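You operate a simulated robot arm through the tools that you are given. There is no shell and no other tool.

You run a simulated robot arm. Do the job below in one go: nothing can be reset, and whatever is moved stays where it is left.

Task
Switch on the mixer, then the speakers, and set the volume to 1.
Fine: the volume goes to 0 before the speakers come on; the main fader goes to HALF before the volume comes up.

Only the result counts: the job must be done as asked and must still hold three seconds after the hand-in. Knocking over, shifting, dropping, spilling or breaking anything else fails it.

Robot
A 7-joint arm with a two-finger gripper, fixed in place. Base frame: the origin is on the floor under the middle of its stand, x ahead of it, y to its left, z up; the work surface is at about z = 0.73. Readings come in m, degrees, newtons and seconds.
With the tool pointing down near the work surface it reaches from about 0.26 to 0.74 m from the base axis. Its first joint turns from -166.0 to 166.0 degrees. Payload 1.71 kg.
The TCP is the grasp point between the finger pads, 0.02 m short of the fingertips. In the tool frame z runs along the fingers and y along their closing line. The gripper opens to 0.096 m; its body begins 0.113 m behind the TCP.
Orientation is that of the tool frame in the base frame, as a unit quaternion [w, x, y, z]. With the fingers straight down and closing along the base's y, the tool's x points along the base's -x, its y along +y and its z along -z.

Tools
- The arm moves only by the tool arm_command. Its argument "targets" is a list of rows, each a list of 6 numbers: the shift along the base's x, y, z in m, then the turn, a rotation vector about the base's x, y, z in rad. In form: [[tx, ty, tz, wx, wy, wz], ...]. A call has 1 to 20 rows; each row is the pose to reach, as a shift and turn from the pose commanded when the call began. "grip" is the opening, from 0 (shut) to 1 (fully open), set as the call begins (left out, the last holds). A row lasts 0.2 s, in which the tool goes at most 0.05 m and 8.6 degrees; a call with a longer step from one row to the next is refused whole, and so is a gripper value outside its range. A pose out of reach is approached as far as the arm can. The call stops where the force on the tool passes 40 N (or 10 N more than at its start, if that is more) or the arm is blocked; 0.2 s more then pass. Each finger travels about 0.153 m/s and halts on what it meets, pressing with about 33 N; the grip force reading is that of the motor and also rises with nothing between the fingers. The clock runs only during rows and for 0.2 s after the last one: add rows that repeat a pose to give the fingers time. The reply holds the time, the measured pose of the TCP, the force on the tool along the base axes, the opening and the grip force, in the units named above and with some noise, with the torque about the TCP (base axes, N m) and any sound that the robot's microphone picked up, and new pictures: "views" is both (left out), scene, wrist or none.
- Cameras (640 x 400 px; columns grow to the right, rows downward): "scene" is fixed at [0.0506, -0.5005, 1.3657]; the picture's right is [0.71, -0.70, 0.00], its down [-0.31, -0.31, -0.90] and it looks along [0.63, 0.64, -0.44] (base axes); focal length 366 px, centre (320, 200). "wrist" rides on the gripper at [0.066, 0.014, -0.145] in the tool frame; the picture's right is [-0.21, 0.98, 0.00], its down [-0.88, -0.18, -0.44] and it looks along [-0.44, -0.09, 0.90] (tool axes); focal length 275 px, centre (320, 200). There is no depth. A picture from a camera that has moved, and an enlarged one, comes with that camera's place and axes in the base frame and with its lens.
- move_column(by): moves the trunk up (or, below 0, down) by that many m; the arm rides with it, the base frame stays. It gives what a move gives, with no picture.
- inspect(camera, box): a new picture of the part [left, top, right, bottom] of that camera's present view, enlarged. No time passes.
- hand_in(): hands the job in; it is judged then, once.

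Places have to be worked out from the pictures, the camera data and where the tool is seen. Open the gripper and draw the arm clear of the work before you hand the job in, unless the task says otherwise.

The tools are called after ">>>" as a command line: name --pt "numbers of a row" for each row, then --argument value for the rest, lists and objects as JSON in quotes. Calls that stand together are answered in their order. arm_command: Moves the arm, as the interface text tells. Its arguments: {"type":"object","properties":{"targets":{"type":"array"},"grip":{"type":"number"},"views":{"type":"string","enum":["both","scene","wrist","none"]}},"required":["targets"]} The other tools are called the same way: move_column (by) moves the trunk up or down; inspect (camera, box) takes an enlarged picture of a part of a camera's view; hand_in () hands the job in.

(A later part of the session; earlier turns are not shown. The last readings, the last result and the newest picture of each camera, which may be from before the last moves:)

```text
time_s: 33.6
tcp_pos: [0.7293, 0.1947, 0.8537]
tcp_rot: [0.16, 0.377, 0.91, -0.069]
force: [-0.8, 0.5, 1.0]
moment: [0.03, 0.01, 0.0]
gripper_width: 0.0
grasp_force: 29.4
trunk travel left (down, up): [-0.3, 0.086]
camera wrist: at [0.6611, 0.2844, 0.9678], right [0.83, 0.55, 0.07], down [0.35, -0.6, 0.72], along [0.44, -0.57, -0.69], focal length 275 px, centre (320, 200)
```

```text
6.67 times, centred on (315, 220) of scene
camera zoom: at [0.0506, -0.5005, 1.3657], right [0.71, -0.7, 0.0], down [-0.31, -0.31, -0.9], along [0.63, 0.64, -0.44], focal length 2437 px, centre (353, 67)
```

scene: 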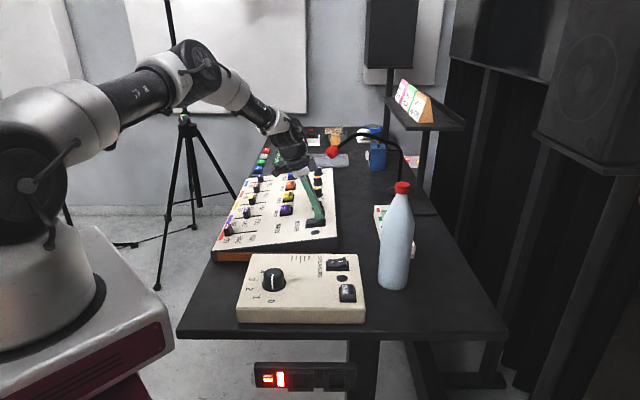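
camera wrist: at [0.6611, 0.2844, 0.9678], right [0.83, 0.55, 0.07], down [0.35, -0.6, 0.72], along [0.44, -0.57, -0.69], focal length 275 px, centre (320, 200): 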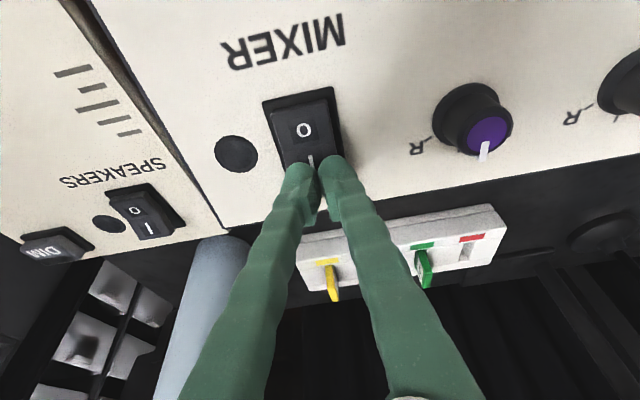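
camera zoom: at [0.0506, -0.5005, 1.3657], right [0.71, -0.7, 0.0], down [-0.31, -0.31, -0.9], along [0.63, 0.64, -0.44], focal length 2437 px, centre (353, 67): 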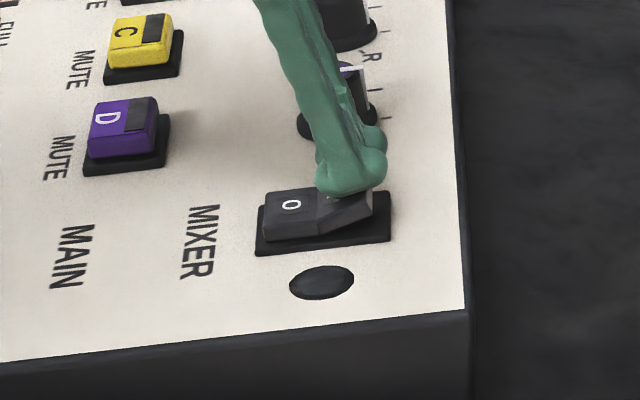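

The fingertips hover right over the I half. I press down in small steps and watch for contact and a click.

>>> arm_command --pt "0 0 -0.004 0 0 0" --pt "0 0 -0.007 0 0 0" --pt "0 0 -0.009 0 0 0" --pt "0 0 -0.011 0 0 0" --pt "0 0 -0.013 0 0 0" --pt "0 0 -0.015 0 0 0" --views "scene"

>>> inspect --camera "scene" --box '[280, 190, 350, 250]'

```text
time_s: 34.9
tcp_pos: [0.7194, 0.1975, 0.855]
tcp_rot: [0.17, 0.377, 0.908, -0.065]
force: [1.4, 0.1, -0.3]
moment: [-0.03, -0.05, 0.04]
gripper_width: 0.0
grasp_force: 29.4
trunk travel left (down, up): [-0.3, 0.086]
stopped in row 6: the force on the tool passed its limit at 42 N (the readings are from after the stop); the commanded pose is now the measured one
```

scene: 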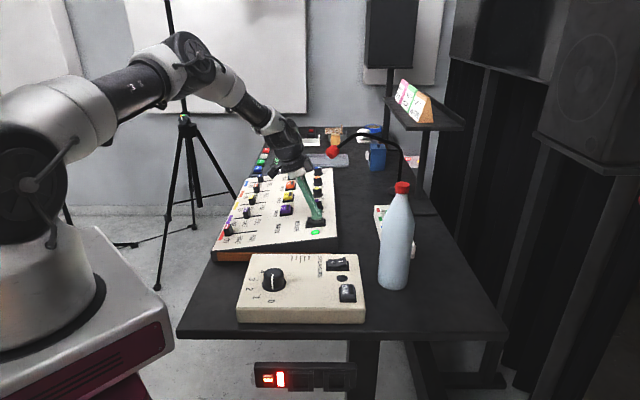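

```text
6.67 times, centred on (315, 220) of scene
camera zoom: at [0.0506, -0.5005, 1.3657], right [0.71, -0.7, 0.0], down [-0.31, -0.31, -0.9], along [0.63, 0.64, -0.44], focal length 2437 px, centre (353, 67)
```

zoom: 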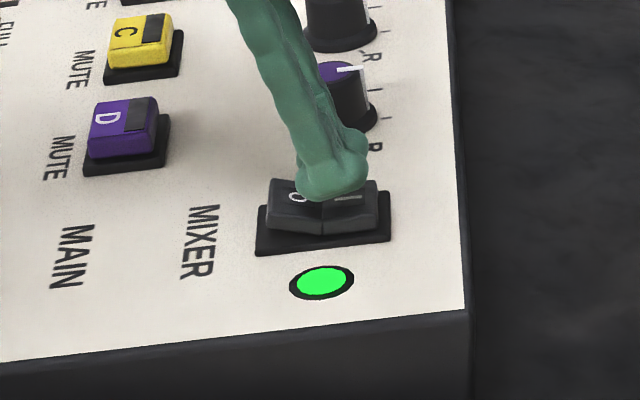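

The mixer's lamp is green: it's on. The tip slid back toward the rocker's middle, so I lift straight up without touching it again.

>>> arm_command --pt "0.002 -0.002 0.015 0 0 0" --pt "0.002 -0.002 0.04 0 0 0" --pt "0.002 -0.002 0.07 0 0 0" --pt "0.002 -0.002 0.1 0 0 0" --pt "0.002 -0.002 0.1 0 0 0" --views "both"

>>> inspect --camera "scene" --box '[200, 160, 350, 260]'

```text
time_s: 36.1
tcp_pos: [0.7219, 0.1933, 0.9557]
tcp_rot: [0.17, 0.377, 0.908, -0.065]
force: [-0.7, 0.7, -0.5]
moment: [0.0, 0.01, 0.01]
gripper_width: 0.0
grasp_force: 29.5
trunk travel left (down, up): [-0.3, 0.086]
camera wrist: at [0.6509, 0.2834, 1.0669], right [0.83, 0.56, 0.08], down [0.33, -0.6, 0.73], along [0.45, -0.57, -0.68], focal length 275 px, centre (320, 200)
```

scene: 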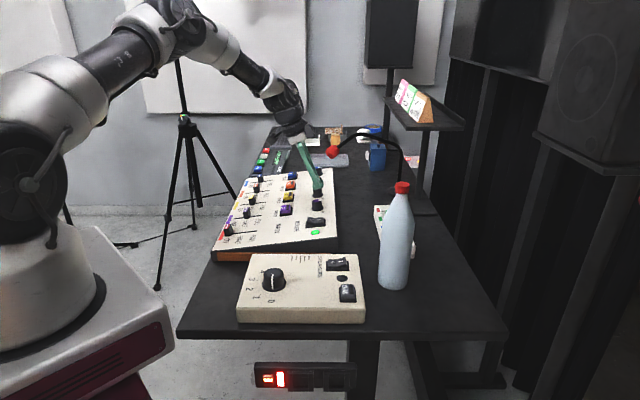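
wrist: 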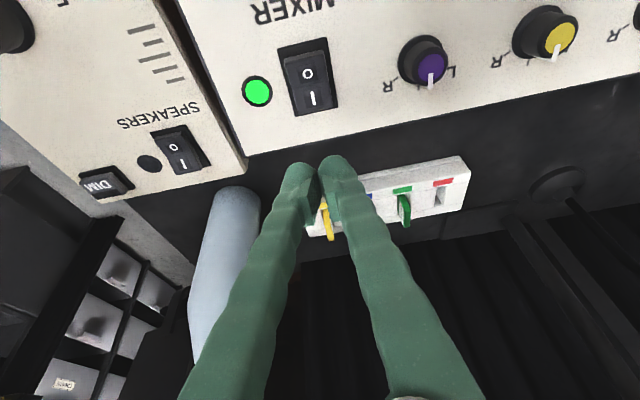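

```text
4.00 times, centred on (275, 210) of scene
camera zoom: at [0.0506, -0.5005, 1.3657], right [0.71, -0.7, 0.0], down [-0.31, -0.31, -0.9], along [0.63, 0.64, -0.44], focal length 1462 px, centre (500, 160)
```

zoom: 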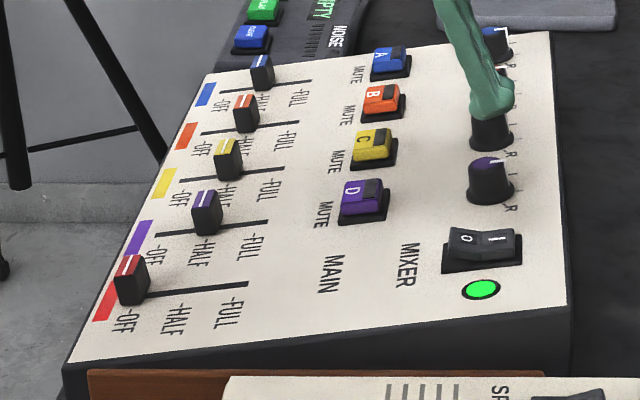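

The mixer is on and nothing else changed. Next I go to the main fader near (0.53, 0.39), turning to yaw +45° so the fingers close along the slot, with a 9° tilt to match the panel slope.

>>> arm_command --pt "-0.01 0.01 0.005 -0.0152 0.0337 0.1267" --pt "-0.025 0.026 0.005 -0.0305 0.0673 0.2535" --pt "-0.04 0.042 0.005 -0.0457 0.101 0.3802" --pt "-0.055 0.058 0.0 -0.0609 0.1347 0.507" --pt "-0.07 0.074 0.0 -0.0761 0.1683 0.6337" --pt "-0.085 0.089 -0.005 -0.0914 0.202 0.7605" --pt "-0.1 0.104 -0.005 -0.1066 0.2357 0.8872" --pt "-0.117 0.12 -0.01 -0.1218 0.2693 1.014" --pt "-0.134 0.136 -0.015 -0.137 0.303 1.1407" --pt "-0.15 0.152 -0.02 -0.1522 0.3367 1.2675" --pt "-0.165 0.168 -0.025 -0.1675 0.3703 1.3942" --pt "-0.177 0.182 -0.025 -0.1827 0.404 1.521" --pt "-0.177 0.182 -0.025 -0.1827 0.404 1.521" --grip 1 --views "both"

>>> inspect --camera "wrist" --box '[220, 60, 420, 220]'

>>> inspect --camera "scene" --box '[200, 190, 300, 270]'

```text
time_s: 38.9
tcp_pos: [0.5444, 0.3757, 0.9294]
tcp_rot: [0.029, -0.383, 0.92, -0.072]
force: [0.0, 0.0, 0.0]
moment: [0.01, 0.02, -0.02]
gripper_width: 0.096
grasp_force: 0.1
trunk travel left (down, up): [-0.3, 0.086]
camera wrist: at [0.4724, 0.3551, 1.0718], right [-0.54, 0.83, -0.15], down [0.7, 0.54, 0.47], along [0.47, 0.15, -0.87], focal length 275 px, centre (320, 200)
```

scene: 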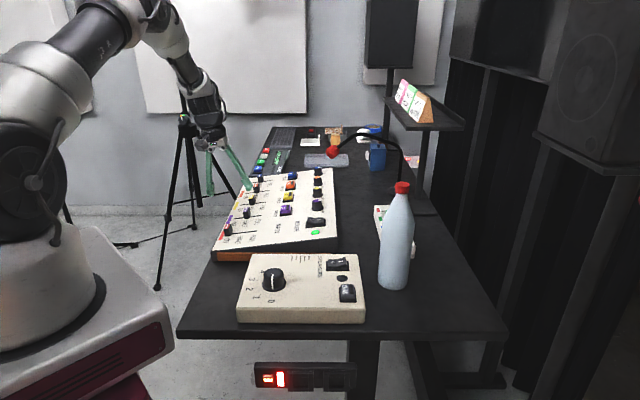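
wrist: 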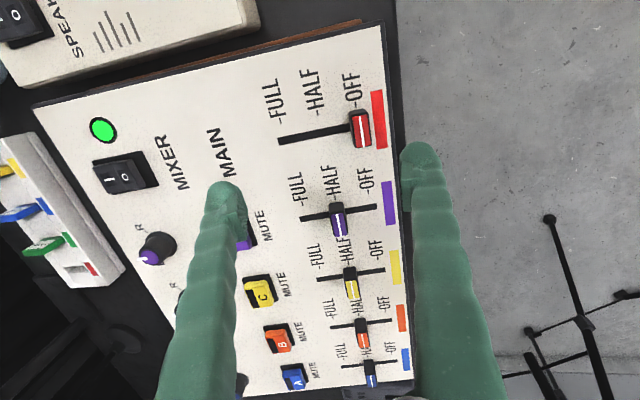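

```text
2.50 times, centred on (320, 140) of wrist
camera zoom: at [0.4724, 0.3551, 1.0718], right [-0.54, 0.83, -0.15], down [0.7, 0.54, 0.47], along [0.47, 0.15, -0.87], focal length 688 px, centre (320, 350)
```

zoom: 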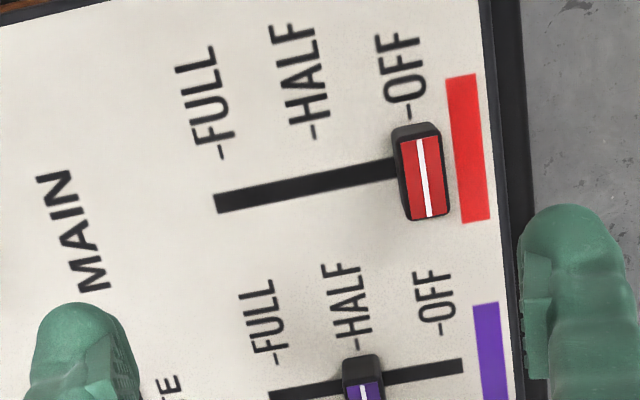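

```text
5.00 times, centred on (250, 230) of scene
camera zoom: at [0.0506, -0.5005, 1.3657], right [0.71, -0.7, 0.0], down [-0.31, -0.31, -0.9], along [0.63, 0.64, -0.44], focal length 1828 px, centre (670, 50)
```

zoom: 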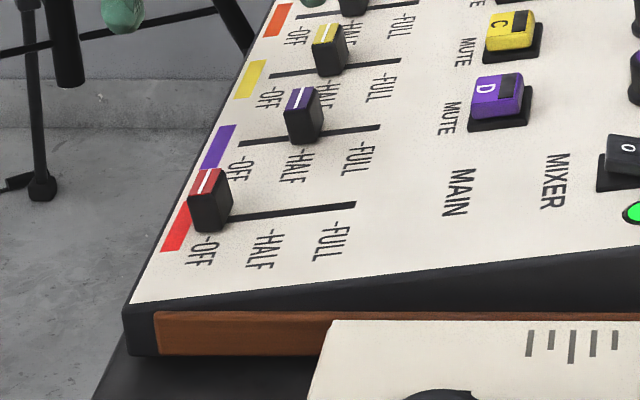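

From both views: the cap top is at (0.531, 0.392, 0.795), the panel slopes about 8°, and the OFF→HALF spacing is about 40 mm along (0.707, −0.707). I move above the cap along the panel normal with a narrower opening.

>>> arm_command --pt "-0.007 0.008 -0.024 0 0 0" --pt "-0.014 0.016 -0.05 0 0 0" --pt "-0.0204 0.0233 -0.0724 0 0 0" --pt "-0.0204 0.0233 -0.0724 0 0 0" --grip 0.6 --views "both"

>>> inspect --camera "wrist" --box '[220, 80, 420, 240]'

>>> inspect --camera "scene" --box '[200, 190, 300, 270]'

```text
time_s: 39.9
tcp_pos: [0.523, 0.3984, 0.8581]
tcp_rot: [0.029, -0.382, 0.921, -0.072]
force: [-0.1, 0.0, -0.9]
moment: [0.05, 0.01, 0.04]
gripper_width: 0.0577
grasp_force: 0.1
trunk travel left (down, up): [-0.3, 0.086]
camera wrist: at [0.4529, 0.3787, 0.9988], right [-0.54, 0.83, -0.15], down [0.7, 0.54, 0.47], along [0.47, 0.15, -0.87], focal length 275 px, centre (320, 200)
```

scene: 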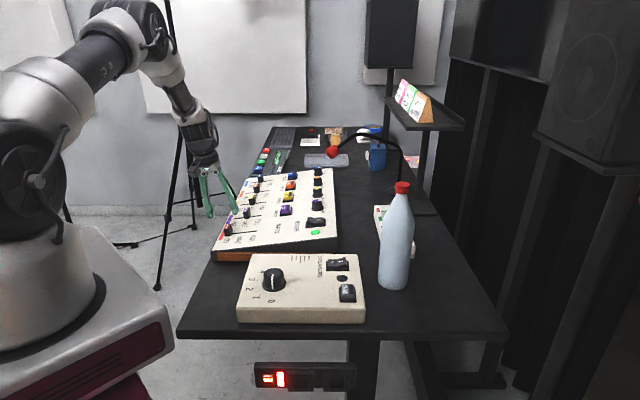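
wrist: 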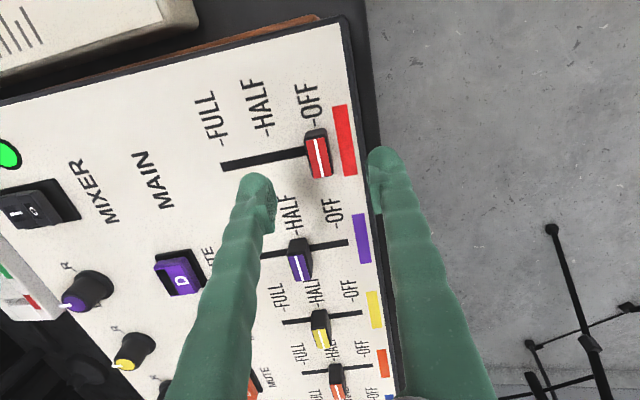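

```text
2.50 times, centred on (320, 160) of wrist
camera zoom: at [0.4529, 0.3787, 0.9988], right [-0.54, 0.83, -0.15], down [0.7, 0.54, 0.47], along [0.47, 0.15, -0.87], focal length 688 px, centre (320, 300)
```

zoom: 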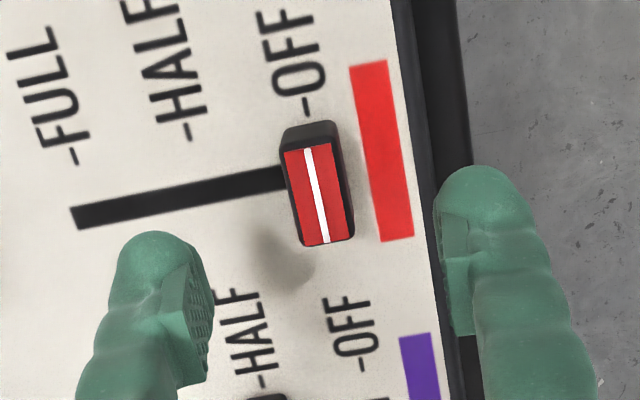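

```text
5.00 times, centred on (250, 230) of scene
camera zoom: at [0.0506, -0.5005, 1.3657], right [0.71, -0.7, 0.0], down [-0.31, -0.31, -0.9], along [0.63, 0.64, -0.44], focal length 1828 px, centre (670, 50)
```

zoom: 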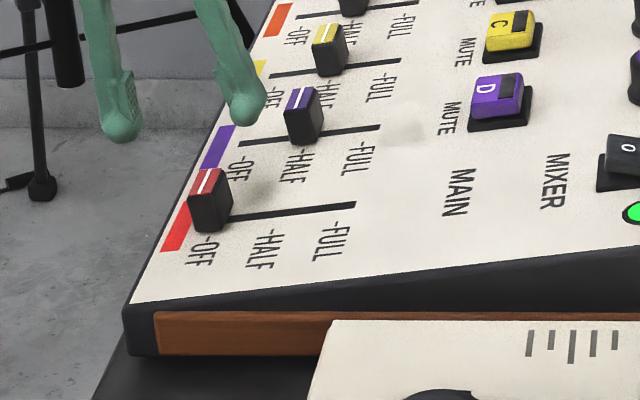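

The cap is centred under the TCP within about a millimetre. I descend along the panel normal with the fingers straddling it, in small steps.

>>> arm_command --pt "0.0022 -0.0022 -0.02 0 0 0" --pt "0.0042 -0.0042 -0.038 0 0 0" --pt "0.0055 -0.0055 -0.05 0 0 0" --pt "0.0063 -0.0063 -0.057 0 0 0" --pt "0.0066 -0.0066 -0.0593 0 0 0" --pt "0.0066 -0.0066 -0.0593 0 0 0" --views "both"

>>> inspect --camera "wrist" --box '[220, 100, 420, 260]'

>>> inspect --camera "scene" --box '[200, 190, 300, 270]'

```text
time_s: 41.3
tcp_pos: [0.5309, 0.3926, 0.7988]
tcp_rot: [0.03, -0.381, 0.921, -0.072]
force: [0.0, 0.0, -0.5]
moment: [0.02, -0.02, 0.01]
gripper_width: 0.0577
grasp_force: 0.2
trunk travel left (down, up): [-0.3, 0.086]
camera wrist: at [0.4593, 0.372, 0.9395], right [-0.54, 0.83, -0.15], down [0.7, 0.54, 0.47], along [0.47, 0.15, -0.87], focal length 275 px, centre (320, 200)
```

scene: 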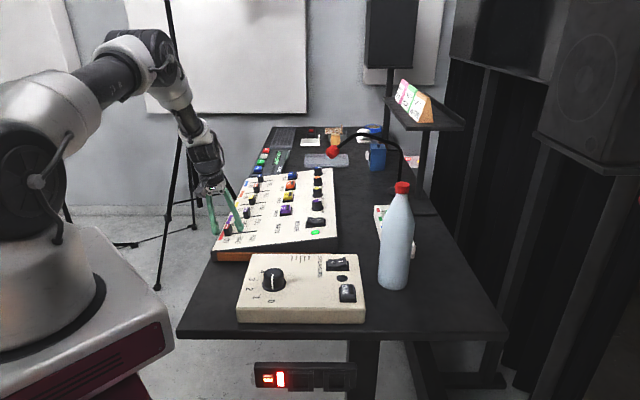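
wrist: 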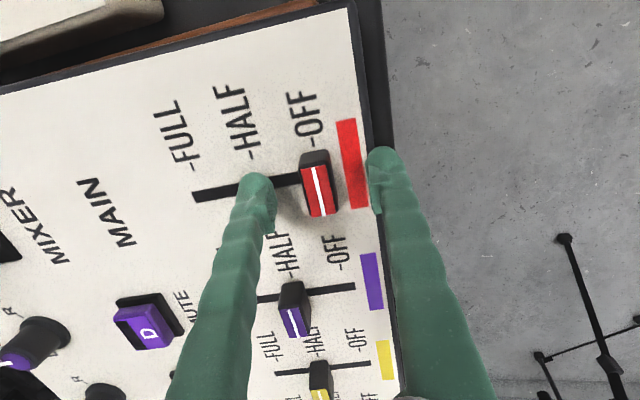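

```text
2.50 times, centred on (320, 180) of wrist
camera zoom: at [0.4593, 0.372, 0.9395], right [-0.54, 0.83, -0.15], down [0.7, 0.54, 0.47], along [0.47, 0.15, -0.87], focal length 688 px, centre (320, 250)
```

zoom: 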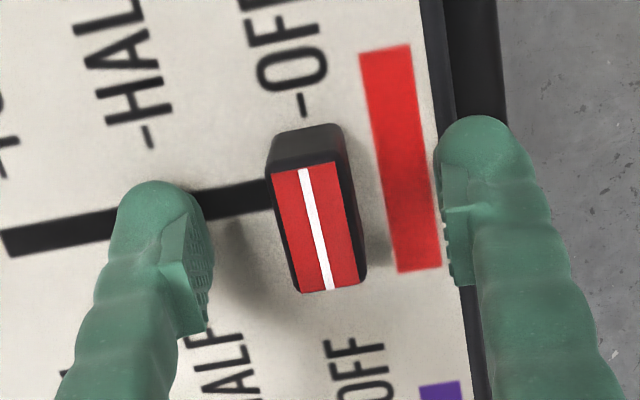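

```text
5.00 times, centred on (250, 230) of scene
camera zoom: at [0.0506, -0.5005, 1.3657], right [0.71, -0.7, 0.0], down [-0.31, -0.31, -0.9], along [0.63, 0.64, -0.44], focal length 1828 px, centre (670, 50)
```

zoom: 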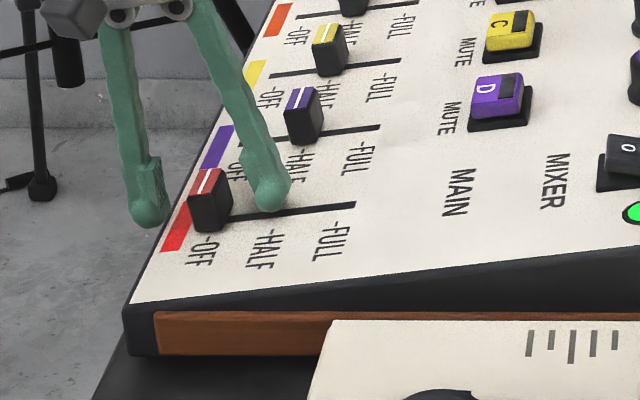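

Fingers straddle the cap with a few mm above the panel and no force. I close on it.

>>> arm_command --pt "0 0 0 0 0 0" --pt "0 0 0 0 0 0" --pt "0 0 0 0 0 0" --pt "0 0 0 0 0 0" --grip 0 --views "both"

>>> inspect --camera "wrist" --box '[220, 100, 420, 260]'

>>> inspect --camera "scene" --box '[200, 190, 300, 270]'

```text
time_s: 42.3
tcp_pos: [0.5311, 0.3912, 0.7984]
tcp_rot: [0.029, -0.382, 0.921, -0.072]
force: [0.9, 0.0, 0.2]
moment: [0.02, 0.05, -0.03]
gripper_width: 0.0166
grasp_force: 32.8
trunk travel left (down, up): [-0.3, 0.086]
camera wrist: at [0.4593, 0.372, 0.9396], right [-0.54, 0.83, -0.15], down [0.7, 0.54, 0.47], along [0.47, 0.14, -0.87], focal length 275 px, centre (320, 200)
```

scene: 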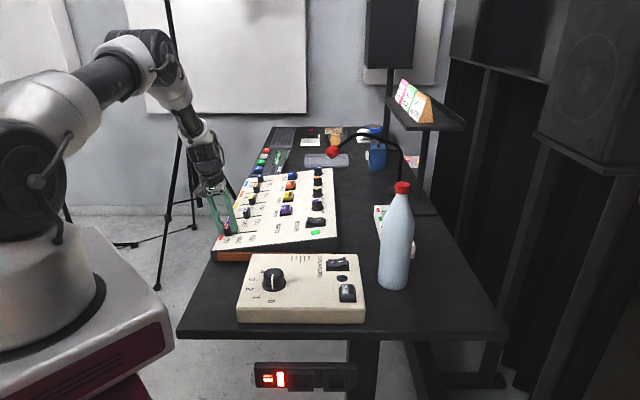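
wrist: 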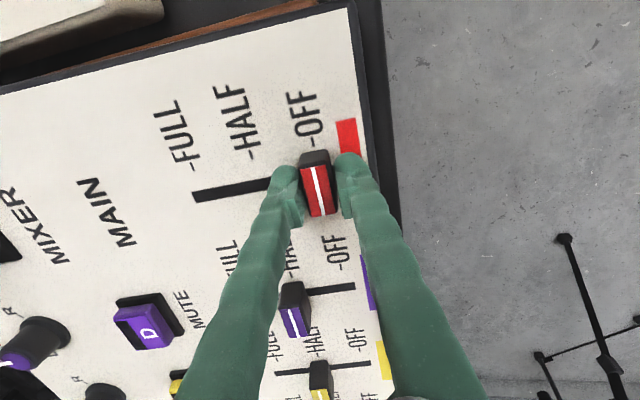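

```text
2.50 times, centred on (320, 180) of wrist
camera zoom: at [0.4593, 0.372, 0.9396], right [-0.54, 0.83, -0.15], down [0.7, 0.54, 0.47], along [0.47, 0.14, -0.87], focal length 688 px, centre (320, 250)
```

zoom: 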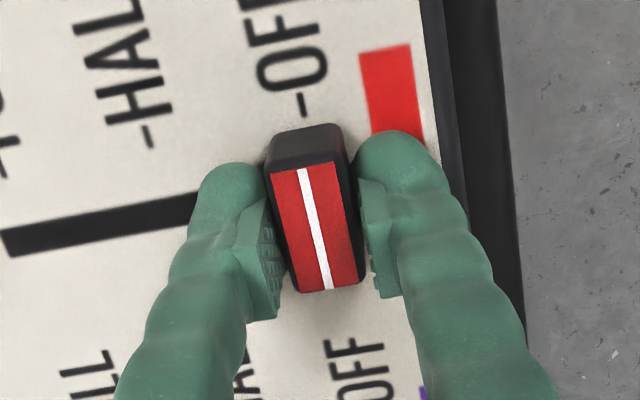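

```text
5.00 times, centred on (250, 230) of scene
camera zoom: at [0.0506, -0.5005, 1.3657], right [0.71, -0.7, 0.0], down [-0.31, -0.31, -0.9], along [0.63, 0.64, -0.44], focal length 1828 px, centre (670, 50)
```

zoom: 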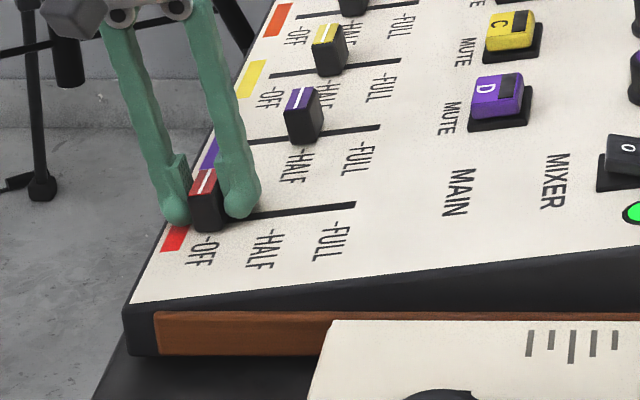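

Gripped at 16.6 mm. The re-measured OFF→HALF spacing is 40.0 mm horizontally, so I slide the cap (0.0283, −0.0283, +0.0056).

>>> arm_command --pt "0.0047 -0.0047 0.0009 0 0 0" --pt "0.0094 -0.0094 0.0019 0 0 0" --pt "0.0141 -0.0141 0.0028 0 0 0" --pt "0.0188 -0.0188 0.0037 0 0 0" --pt "0.0236 -0.0236 0.0047 0 0 0" --pt "0.0283 -0.0283 0.0056 0 0 0" --pt "0.0283 -0.0283 0.0056 0 0 0" --pt "0.0283 -0.0283 0.0056 0 0 0" --views "both"

>>> inspect --camera "wrist" --box '[220, 100, 420, 260]'

>>> inspect --camera "scene" --box '[200, 190, 300, 270]'

```text
time_s: 44.1
tcp_pos: [0.5592, 0.3626, 0.803]
tcp_rot: [0.03, -0.381, 0.921, -0.072]
force: [2.0, 1.8, -1.1]
moment: [-0.01, 0.0, -0.02]
gripper_width: 0.0167
grasp_force: 33.0
trunk travel left (down, up): [-0.3, 0.086]
camera wrist: at [0.4877, 0.3435, 0.9452], right [-0.54, 0.83, -0.15], down [0.7, 0.54, 0.47], along [0.47, 0.15, -0.87], focal length 275 px, centre (320, 200)
```

scene: 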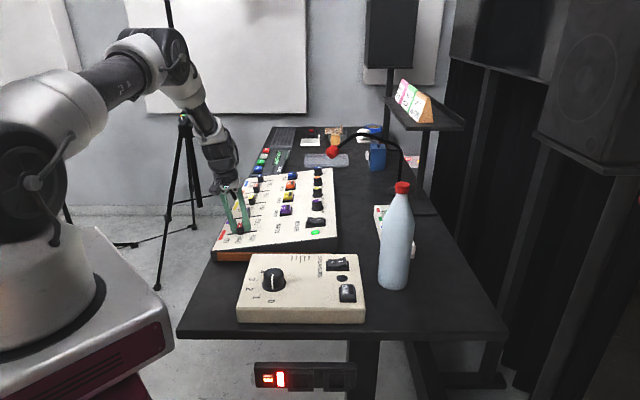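
wrist: 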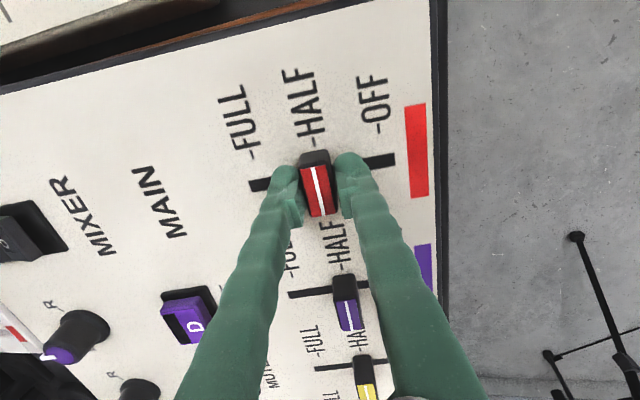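

```text
2.50 times, centred on (320, 180) of wrist
camera zoom: at [0.4877, 0.3435, 0.9452], right [-0.54, 0.83, -0.15], down [0.7, 0.54, 0.47], along [0.47, 0.15, -0.87], focal length 688 px, centre (320, 250)
```

zoom: 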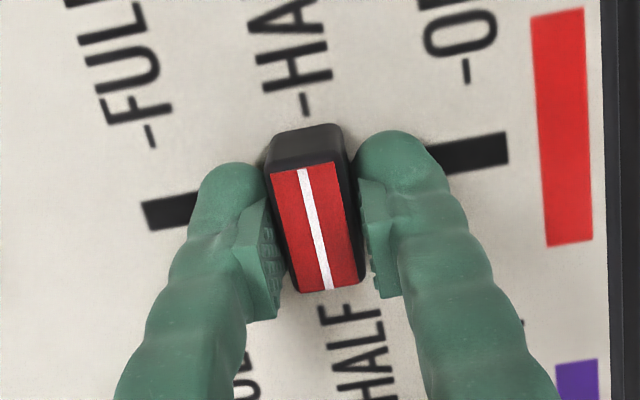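

```text
5.00 times, centred on (250, 230) of scene
camera zoom: at [0.0506, -0.5005, 1.3657], right [0.71, -0.7, 0.0], down [-0.31, -0.31, -0.9], along [0.63, 0.64, -0.44], focal length 1828 px, centre (670, 50)
```

zoom: 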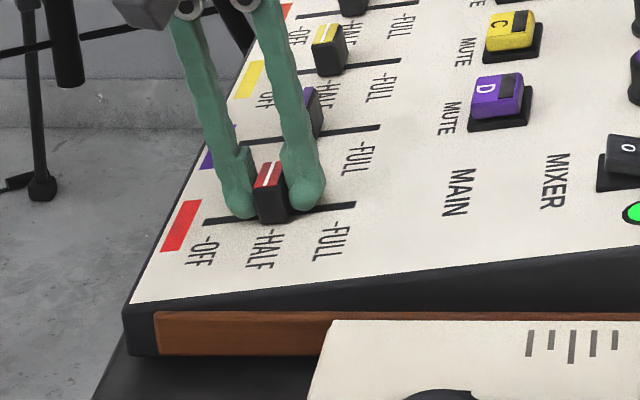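

The cap's line matches the HALF tick about as it did with OFF (within ~1 mm). I open to 0.5 and retreat along the panel normal.

>>> arm_command --pt "0 0 0 0 0 0" --pt "0 0 0 0 0 0" --pt "0 0 0 0 0 0" --pt "-0.0022 0.0022 0.02 0 0 0" --pt "-0.0055 0.0055 0.05 0 0 0" --pt "-0.0095 0.0095 0.085 0 0 0" --pt "-0.013 0.013 0.117 0 0 0" --pt "-0.013 0.013 0.117 0 0 0" --grip 0.5 --views "both"

>>> inspect --camera "wrist" --box '[220, 60, 420, 220]'

>>> inspect --camera "scene" --box '[200, 190, 300, 270]'

```text
time_s: 45.9
tcp_pos: [0.546, 0.3773, 0.9207]
tcp_rot: [0.029, -0.381, 0.921, -0.072]
force: [0.2, -0.3, -0.9]
moment: [0.03, 0.01, 0.01]
gripper_width: 0.0481
grasp_force: 0.0
trunk travel left (down, up): [-0.3, 0.086]
camera wrist: at [0.4744, 0.3564, 1.0625], right [-0.54, 0.83, -0.15], down [0.7, 0.54, 0.47], along [0.47, 0.15, -0.87], focal length 275 px, centre (320, 200)
```

scene: 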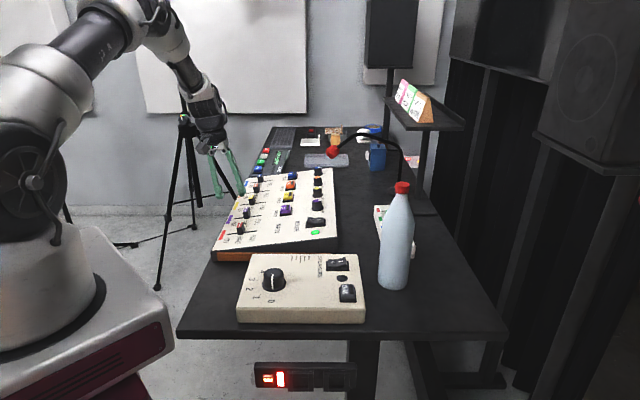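
wrist: 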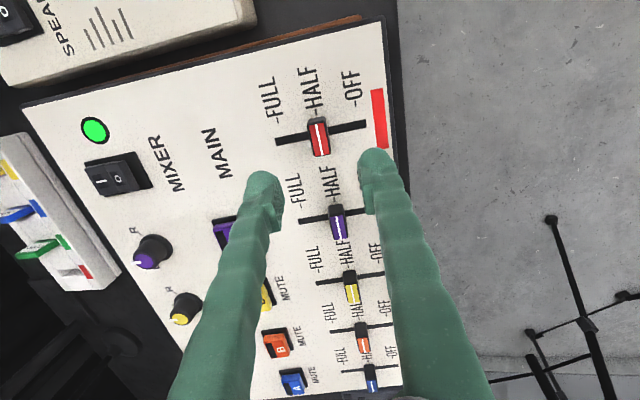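

```text
2.50 times, centred on (320, 140) of wrist
camera zoom: at [0.4744, 0.3564, 1.0625], right [-0.54, 0.83, -0.15], down [0.7, 0.54, 0.47], along [0.47, 0.15, -0.87], focal length 688 px, centre (320, 350)
```

zoom: 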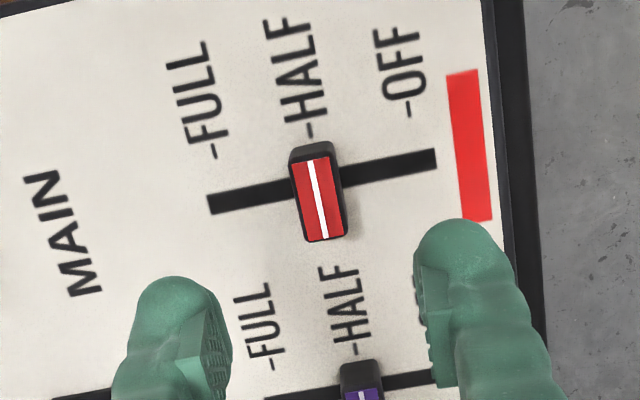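

```text
5.00 times, centred on (250, 230) of scene
camera zoom: at [0.0506, -0.5005, 1.3657], right [0.71, -0.7, 0.0], down [-0.31, -0.31, -0.9], along [0.63, 0.64, -0.44], focal length 1828 px, centre (670, 50)
```

zoom: 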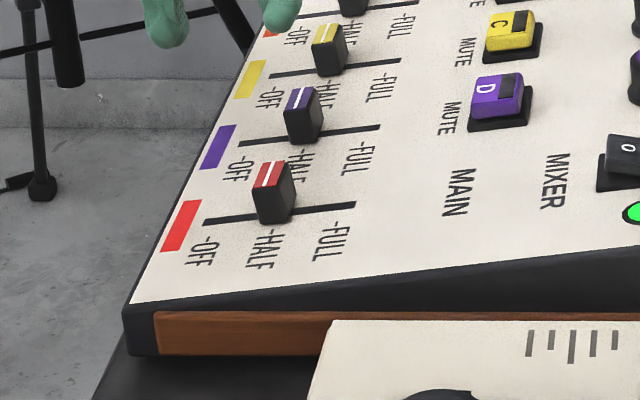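

The fader sits at HALF. Next are the speakers: I triangulate the I mark at about (0.651, 0.029, 0.795) and O at (0.634, 0.044, 0.791). I swing to yaw −45° with a 20° lean (gripper body away from the bottle), gripper shut, hovering above the I half.

>>> arm_command --pt "0.007 -0.027 0.01 0.0142 -0.0322 -0.1269" --pt "0.0145 -0.055 0.02 0.0283 -0.0644 -0.2538" --pt "0.0218 -0.083 0.02 0.0425 -0.0966 -0.3807" --pt "0.029 -0.111 0.02 0.0566 -0.1288 -0.5075" --pt "0.0363 -0.138 0.02 0.0708 -0.161 -0.6344" --pt "0.0436 -0.166 0.02 0.0849 -0.1933 -0.7613" --pt "0.0508 -0.194 0.02 0.0991 -0.2255 -0.8882" --pt "0.0581 -0.221 0.02 0.1132 -0.2577 -1.0151" --pt "0.0653 -0.249 0.015 0.1274 -0.2899 -1.142" --pt "0.0726 -0.277 0.0 0.1415 -0.3221 -1.2688" --pt "0.0799 -0.305 -0.015 0.1557 -0.3543 -1.3957" --pt "0.0871 -0.3317 -0.03 0.1698 -0.3865 -1.5226" --pt "0.0871 -0.3317 -0.03 0.1698 -0.3865 -1.5226" --grip 0 --views "both"

>>> inspect --camera "wrist" --box '[220, 60, 420, 220]'

>>> inspect --camera "scene" --box '[290, 230, 380, 310]'

```text
time_s: 48.7
tcp_pos: [0.6313, 0.0446, 0.8917]
tcp_rot: [0.16, 0.376, 0.91, -0.067]
force: [-0.1, 0.0, -0.3]
moment: [-0.03, -0.03, 0.03]
gripper_width: 0.0
grasp_force: 29.2
trunk travel left (down, up): [-0.3, 0.086]
camera wrist: at [0.5635, 0.1345, 1.0054], right [0.83, 0.55, 0.07], down [0.34, -0.6, 0.72], along [0.44, -0.57, -0.69], focal length 275 px, centre (320, 200)
```

scene: 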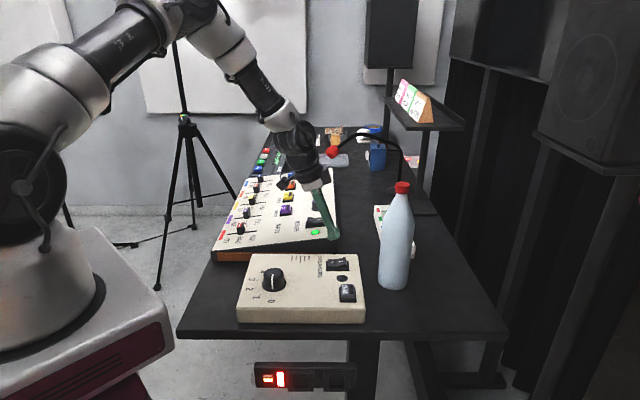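
wrist: 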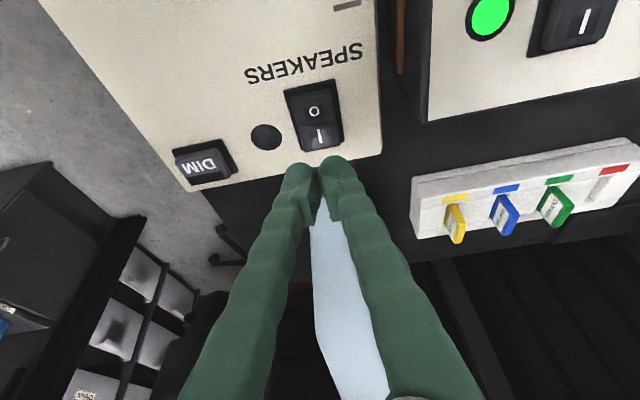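

```text
2.50 times, centred on (320, 140) of wrist
camera zoom: at [0.5635, 0.1345, 1.0054], right [0.83, 0.55, 0.07], down [0.34, -0.6, 0.72], along [0.44, -0.57, -0.69], focal length 688 px, centre (320, 350)
```

zoom: 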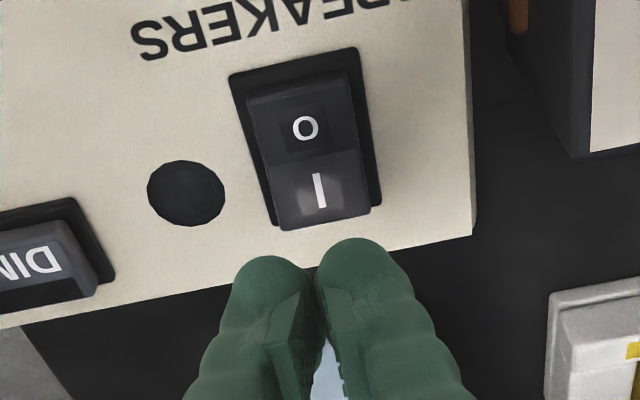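

```text
5.00 times, centred on (335, 270) of scene
camera zoom: at [0.0506, -0.5005, 1.3657], right [0.71, -0.7, 0.0], down [-0.31, -0.31, -0.9], along [0.63, 0.64, -0.44], focal length 1828 px, centre (245, -150)
```

zoom: 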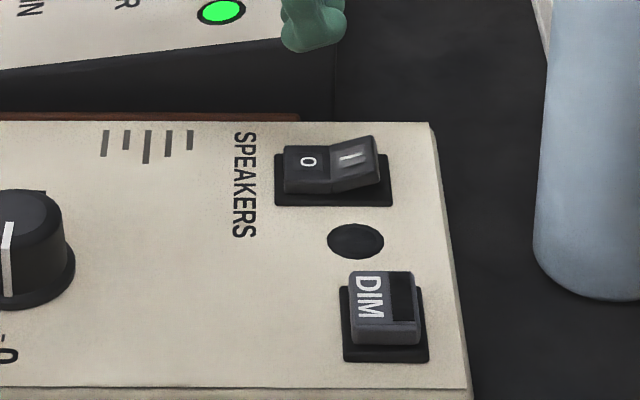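

Refined: the speakers' I mark is at (0.6526, 0.0284, 0.794) and the rocker middle at (0.644, 0.037). I approach along the tool axis to about 8 mm short of contact.

>>> arm_command --pt "0.004 -0.003 -0.02 0 0 0" --pt "0.008 -0.006 -0.04 0 0 0" --pt "0.012 -0.009 -0.057 0 0 0" --pt "0.016 -0.0122 -0.0695 0 0 0" --pt "0.016 -0.0122 -0.0695 0 0 0" --views "both"

>>> inspect --camera "wrist" --box '[220, 80, 420, 240]'

>>> inspect --camera "scene" --box '[290, 230, 380, 310]'

```text
time_s: 49.9
tcp_pos: [0.6488, 0.0322, 0.8217]
tcp_rot: [0.161, 0.377, 0.91, -0.067]
force: [0.2, -0.1, 0.5]
moment: [0.01, -0.01, -0.05]
gripper_width: 0.0002
grasp_force: 29.8
trunk travel left (down, up): [-0.3, 0.086]
camera wrist: at [0.5802, 0.1225, 0.9355], right [0.83, 0.56, 0.07], down [0.35, -0.6, 0.72], along [0.44, -0.57, -0.69], focal length 275 px, centre (320, 200)
```

scene: 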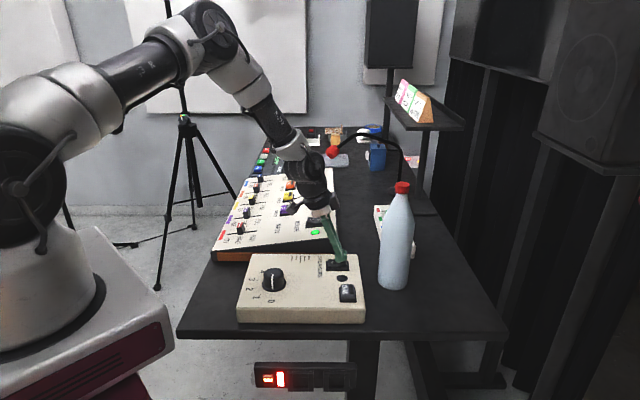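
wrist: 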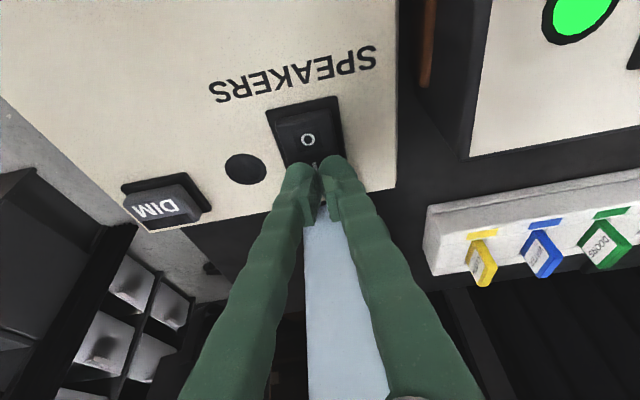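

```text
2.50 times, centred on (320, 160) of wrist
camera zoom: at [0.5802, 0.1225, 0.9355], right [0.83, 0.56, 0.07], down [0.35, -0.6, 0.72], along [0.44, -0.57, -0.69], focal length 688 px, centre (320, 300)
```

zoom: 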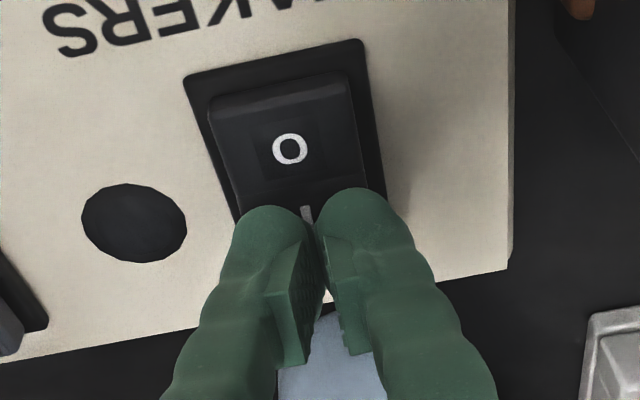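

```text
5.00 times, centred on (335, 270) of scene
camera zoom: at [0.0506, -0.5005, 1.3657], right [0.71, -0.7, 0.0], down [-0.31, -0.31, -0.9], along [0.63, 0.64, -0.44], focal length 1828 px, centre (245, -150)
```

zoom: 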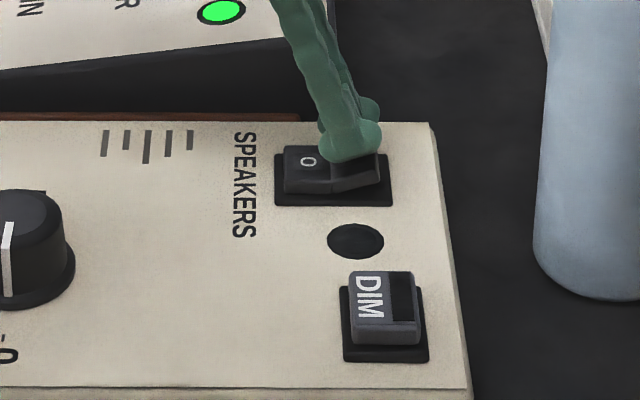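

Tips hover over the I half, mixer lamp green, volume at 0. I press along the tool axis in small steps.

>>> arm_command --pt "0.001 -0.001 -0.0038 0 0 0" --pt "0.0017 -0.0017 -0.0066 0 0 0" --pt "0.0022 -0.0022 -0.0085 0 0 0" --pt "0.0027 -0.0027 -0.0103 0 0 0" --pt "0.0031 -0.0031 -0.0122 0 0 0" --pt "0.0036 -0.0036 -0.0141 0 0 0" --pt "0.0041 -0.0041 -0.016 0 0 0" --views "scene"

>>> inspect --camera "scene" --box '[290, 230, 380, 310]'

```text
time_s: 51.3
tcp_pos: [0.6401, 0.0304, 0.8201]
tcp_rot: [0.168, 0.377, 0.908, -0.064]
force: [-0.6, -0.3, -0.3]
moment: [0.01, 0.01, 0.03]
gripper_width: 0.0
grasp_force: 29.5
trunk travel left (down, up): [-0.3, 0.086]
stopped in row 6: the force on the tool passed its limit at 42 N (the readings are from after the stop); the commanded pose is now the measured one
```

scene: 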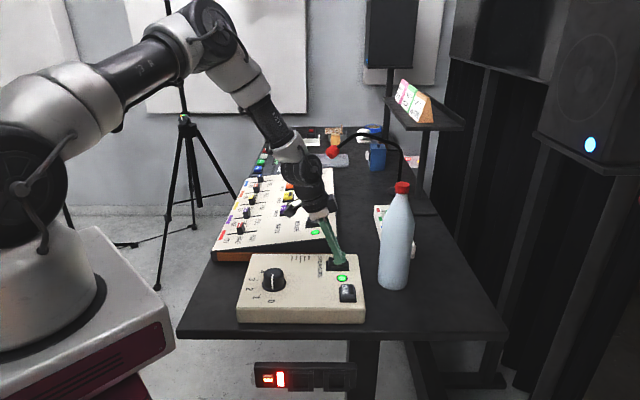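

```text
5.00 times, centred on (335, 270) of scene
camera zoom: at [0.0506, -0.5005, 1.3657], right [0.71, -0.7, 0.0], down [-0.31, -0.31, -0.9], along [0.63, 0.64, -0.44], focal length 1828 px, centre (245, -150)
```

zoom: 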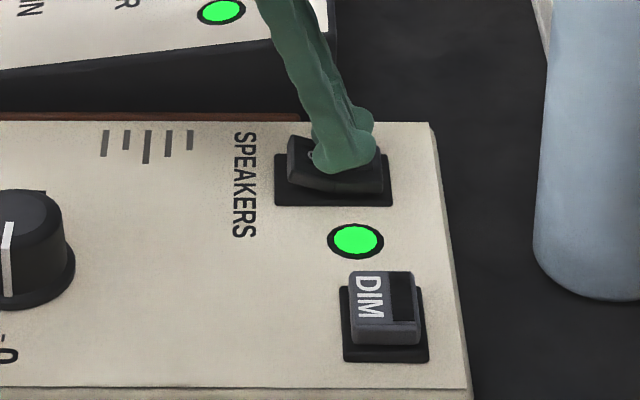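

Speakers are on (panel lamp green, speaker light lit). I lift straight up clear of the rocker.

>>> arm_command --pt "0.001 -0.001 0.015 0 0 0" --pt "0.001 -0.001 0.045 0 0 0" --pt "0.001 -0.001 0.08 0 0 0" --pt "-0.01 0.01 0.11 0 0 0" --pt "-0.02 0.02 0.13 0 0 0" --pt "-0.02 0.02 0.13 0 0 0" --views "both"

>>> inspect --camera "scene" --box '[230, 230, 380, 330]'

```text
time_s: 52.7
tcp_pos: [0.6207, 0.0497, 0.9496]
tcp_rot: [0.168, 0.377, 0.909, -0.064]
force: [-0.5, -0.3, -0.8]
moment: [-0.03, 0.02, 0.0]
gripper_width: 0.0001
grasp_force: 29.5
trunk travel left (down, up): [-0.3, 0.086]
camera wrist: at [0.5516, 0.139, 1.0627], right [0.83, 0.55, 0.08], down [0.33, -0.6, 0.72], along [0.45, -0.57, -0.68], focal length 275 px, centre (320, 200)
```

scene: 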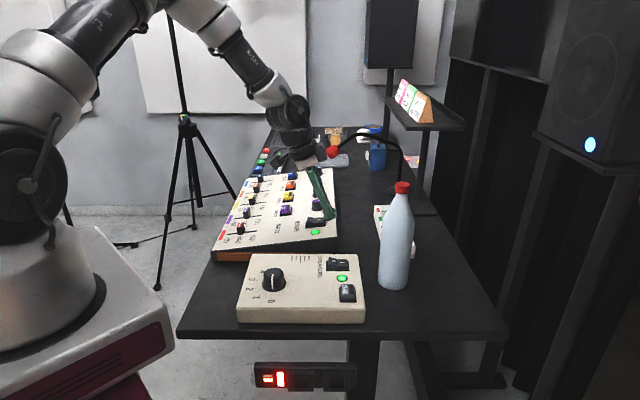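
wrist: 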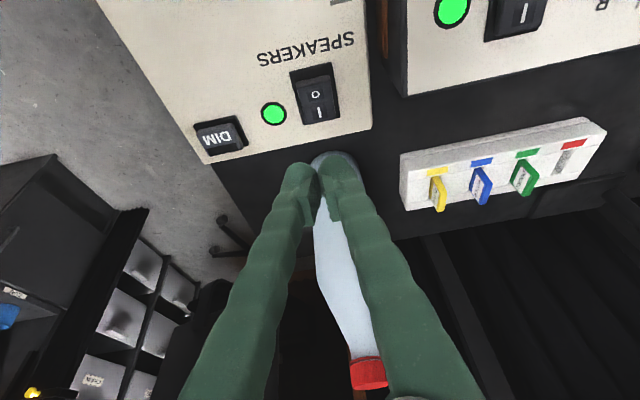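

```text
4.00 times, centred on (305, 280) of scene
camera zoom: at [0.0506, -0.5005, 1.3657], right [0.71, -0.7, 0.0], down [-0.31, -0.31, -0.9], along [0.63, 0.64, -0.44], focal length 1462 px, centre (380, -120)
```

zoom: 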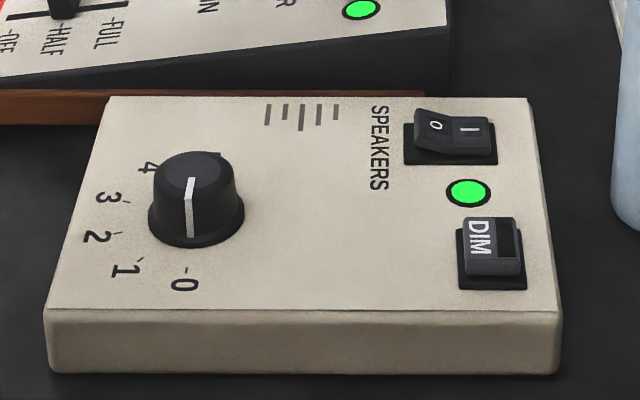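

Everything is lit and the volume is still 0. I return over the knob (axis ≈ (0.477, 0.0954)) with the tool vertical and yaw +18°, gripper open.

>>> arm_command --pt "-0.01 0.005 0.0 0.0087 0.0413 0.1208" --pt "-0.025 0.01 0.0 0.0173 0.0826 0.2417" --pt "-0.045 0.015 0.0 0.026 0.1239 0.3625" --pt "-0.065 0.02 0.0 0.0347 0.1652 0.4834" --pt "-0.085 0.026 -0.01 0.0433 0.2066 0.6042" --pt "-0.105 0.033 -0.02 0.052 0.2479 0.7251" --pt "-0.125 0.04 -0.03 0.0607 0.2892 0.8459" --pt "-0.138 0.044 -0.04 0.0693 0.3305 0.9668" --pt "-0.1437 0.0457 -0.05 0.078 0.3718 1.0876" --pt "-0.1437 0.0457 -0.05 0.078 0.3718 1.0876" --grip 1 --views "both"

>>> inspect --camera "wrist" --box '[240, 60, 420, 200]'

```text
time_s: 54.9
tcp_pos: [0.4776, 0.0958, 0.9015]
tcp_rot: [0.0, -0.157, 0.988, 0.001]
force: [0.2, 0.2, -0.4]
moment: [0.0, 0.0, -0.02]
gripper_width: 0.0957
grasp_force: 0.0
trunk travel left (down, up): [-0.3, 0.086]
camera wrist: at [0.4113, 0.0886, 1.0459], right [-0.11, 0.99, 0.0], down [0.89, 0.09, 0.44], along [0.44, 0.05, -0.9], focal length 275 px, centre (320, 200)
```

scene: 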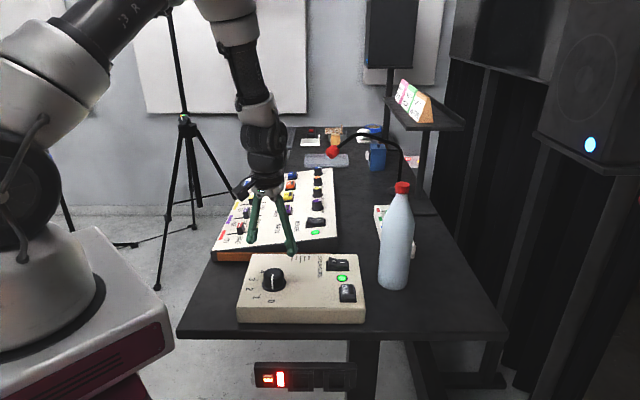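
wrist: 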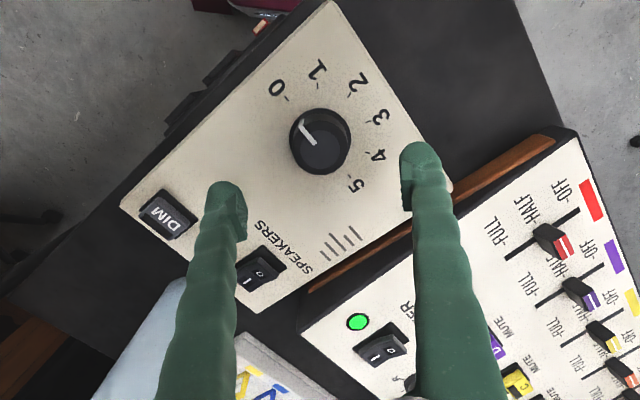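

```text
2.86 times, centred on (330, 130) of wrist
camera zoom: at [0.4113, 0.0886, 1.0459], right [-0.11, 0.99, 0.0], down [0.89, 0.09, 0.44], along [0.44, 0.05, -0.9], focal length 786 px, centre (291, 400)
```

zoom: 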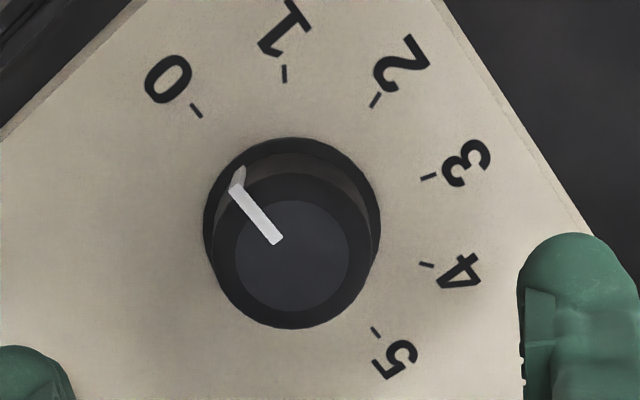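

The pointer reads 0 (same direction as before), with 1 at 36° clockwise. I descend around the knob to TCP z≈0.809.

>>> arm_command --pt "-0.0006 -0.0004 -0.03 0 0 0" --pt "-0.0006 -0.0004 -0.055 0 0 0" --pt "-0.0006 -0.0004 -0.075 0 0 0" --pt "-0.0006 -0.0004 -0.088 0 0 0" --pt "-0.0006 -0.0004 -0.0925 0 0 0" --pt "-0.0006 -0.0004 -0.0925 0 0 0" --views "both"

>>> inspect --camera "wrist" --box '[200, 80, 460, 260]'

```text
time_s: 56.3
tcp_pos: [0.4755, 0.0955, 0.8075]
tcp_rot: [0.001, -0.155, 0.988, 0.001]
force: [-0.4, 0.1, 0.5]
moment: [0.02, 0.0, -0.01]
gripper_width: 0.0959
grasp_force: 0.0
trunk travel left (down, up): [-0.3, 0.086]
camera wrist: at [0.4104, 0.0887, 0.9533], right [-0.1, 0.99, 0.0], down [0.89, 0.09, 0.45], along [0.44, 0.05, -0.9], focal length 275 px, centre (320, 200)
```

scene: 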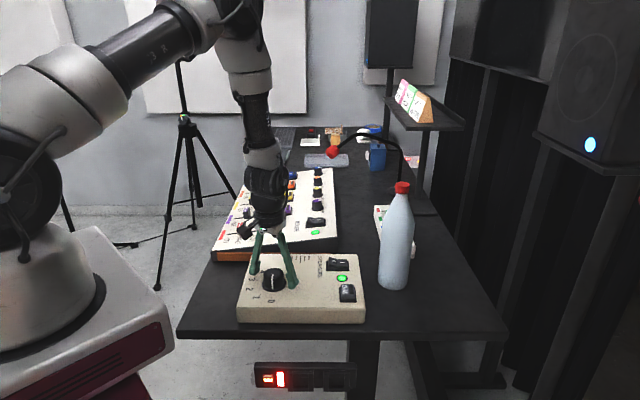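
wrist: 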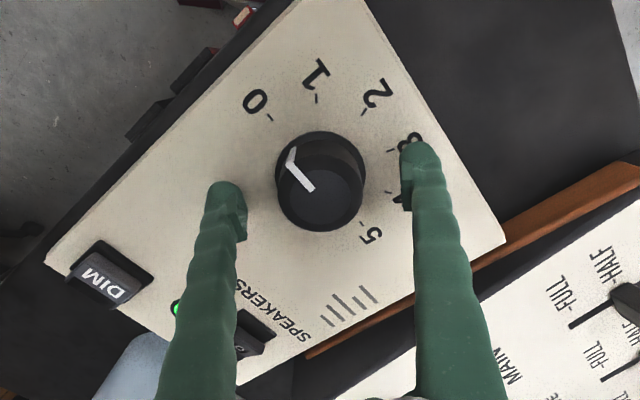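

```text
2.22 times, centred on (330, 170) of wrist
camera zoom: at [0.4104, 0.0887, 0.9533], right [-0.1, 0.99, 0.0], down [0.89, 0.09, 0.45], along [0.44, 0.05, -0.9], focal length 612 px, centre (298, 267)
```

zoom: 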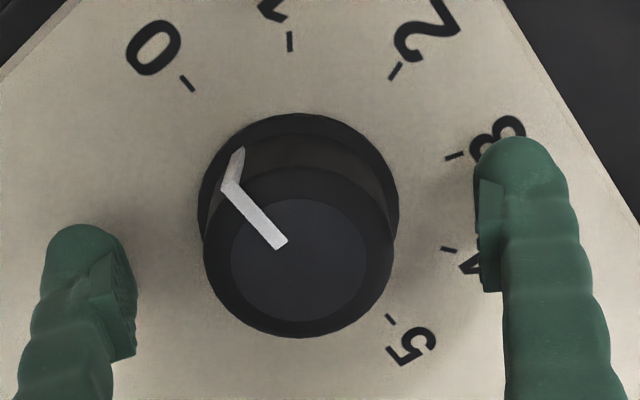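

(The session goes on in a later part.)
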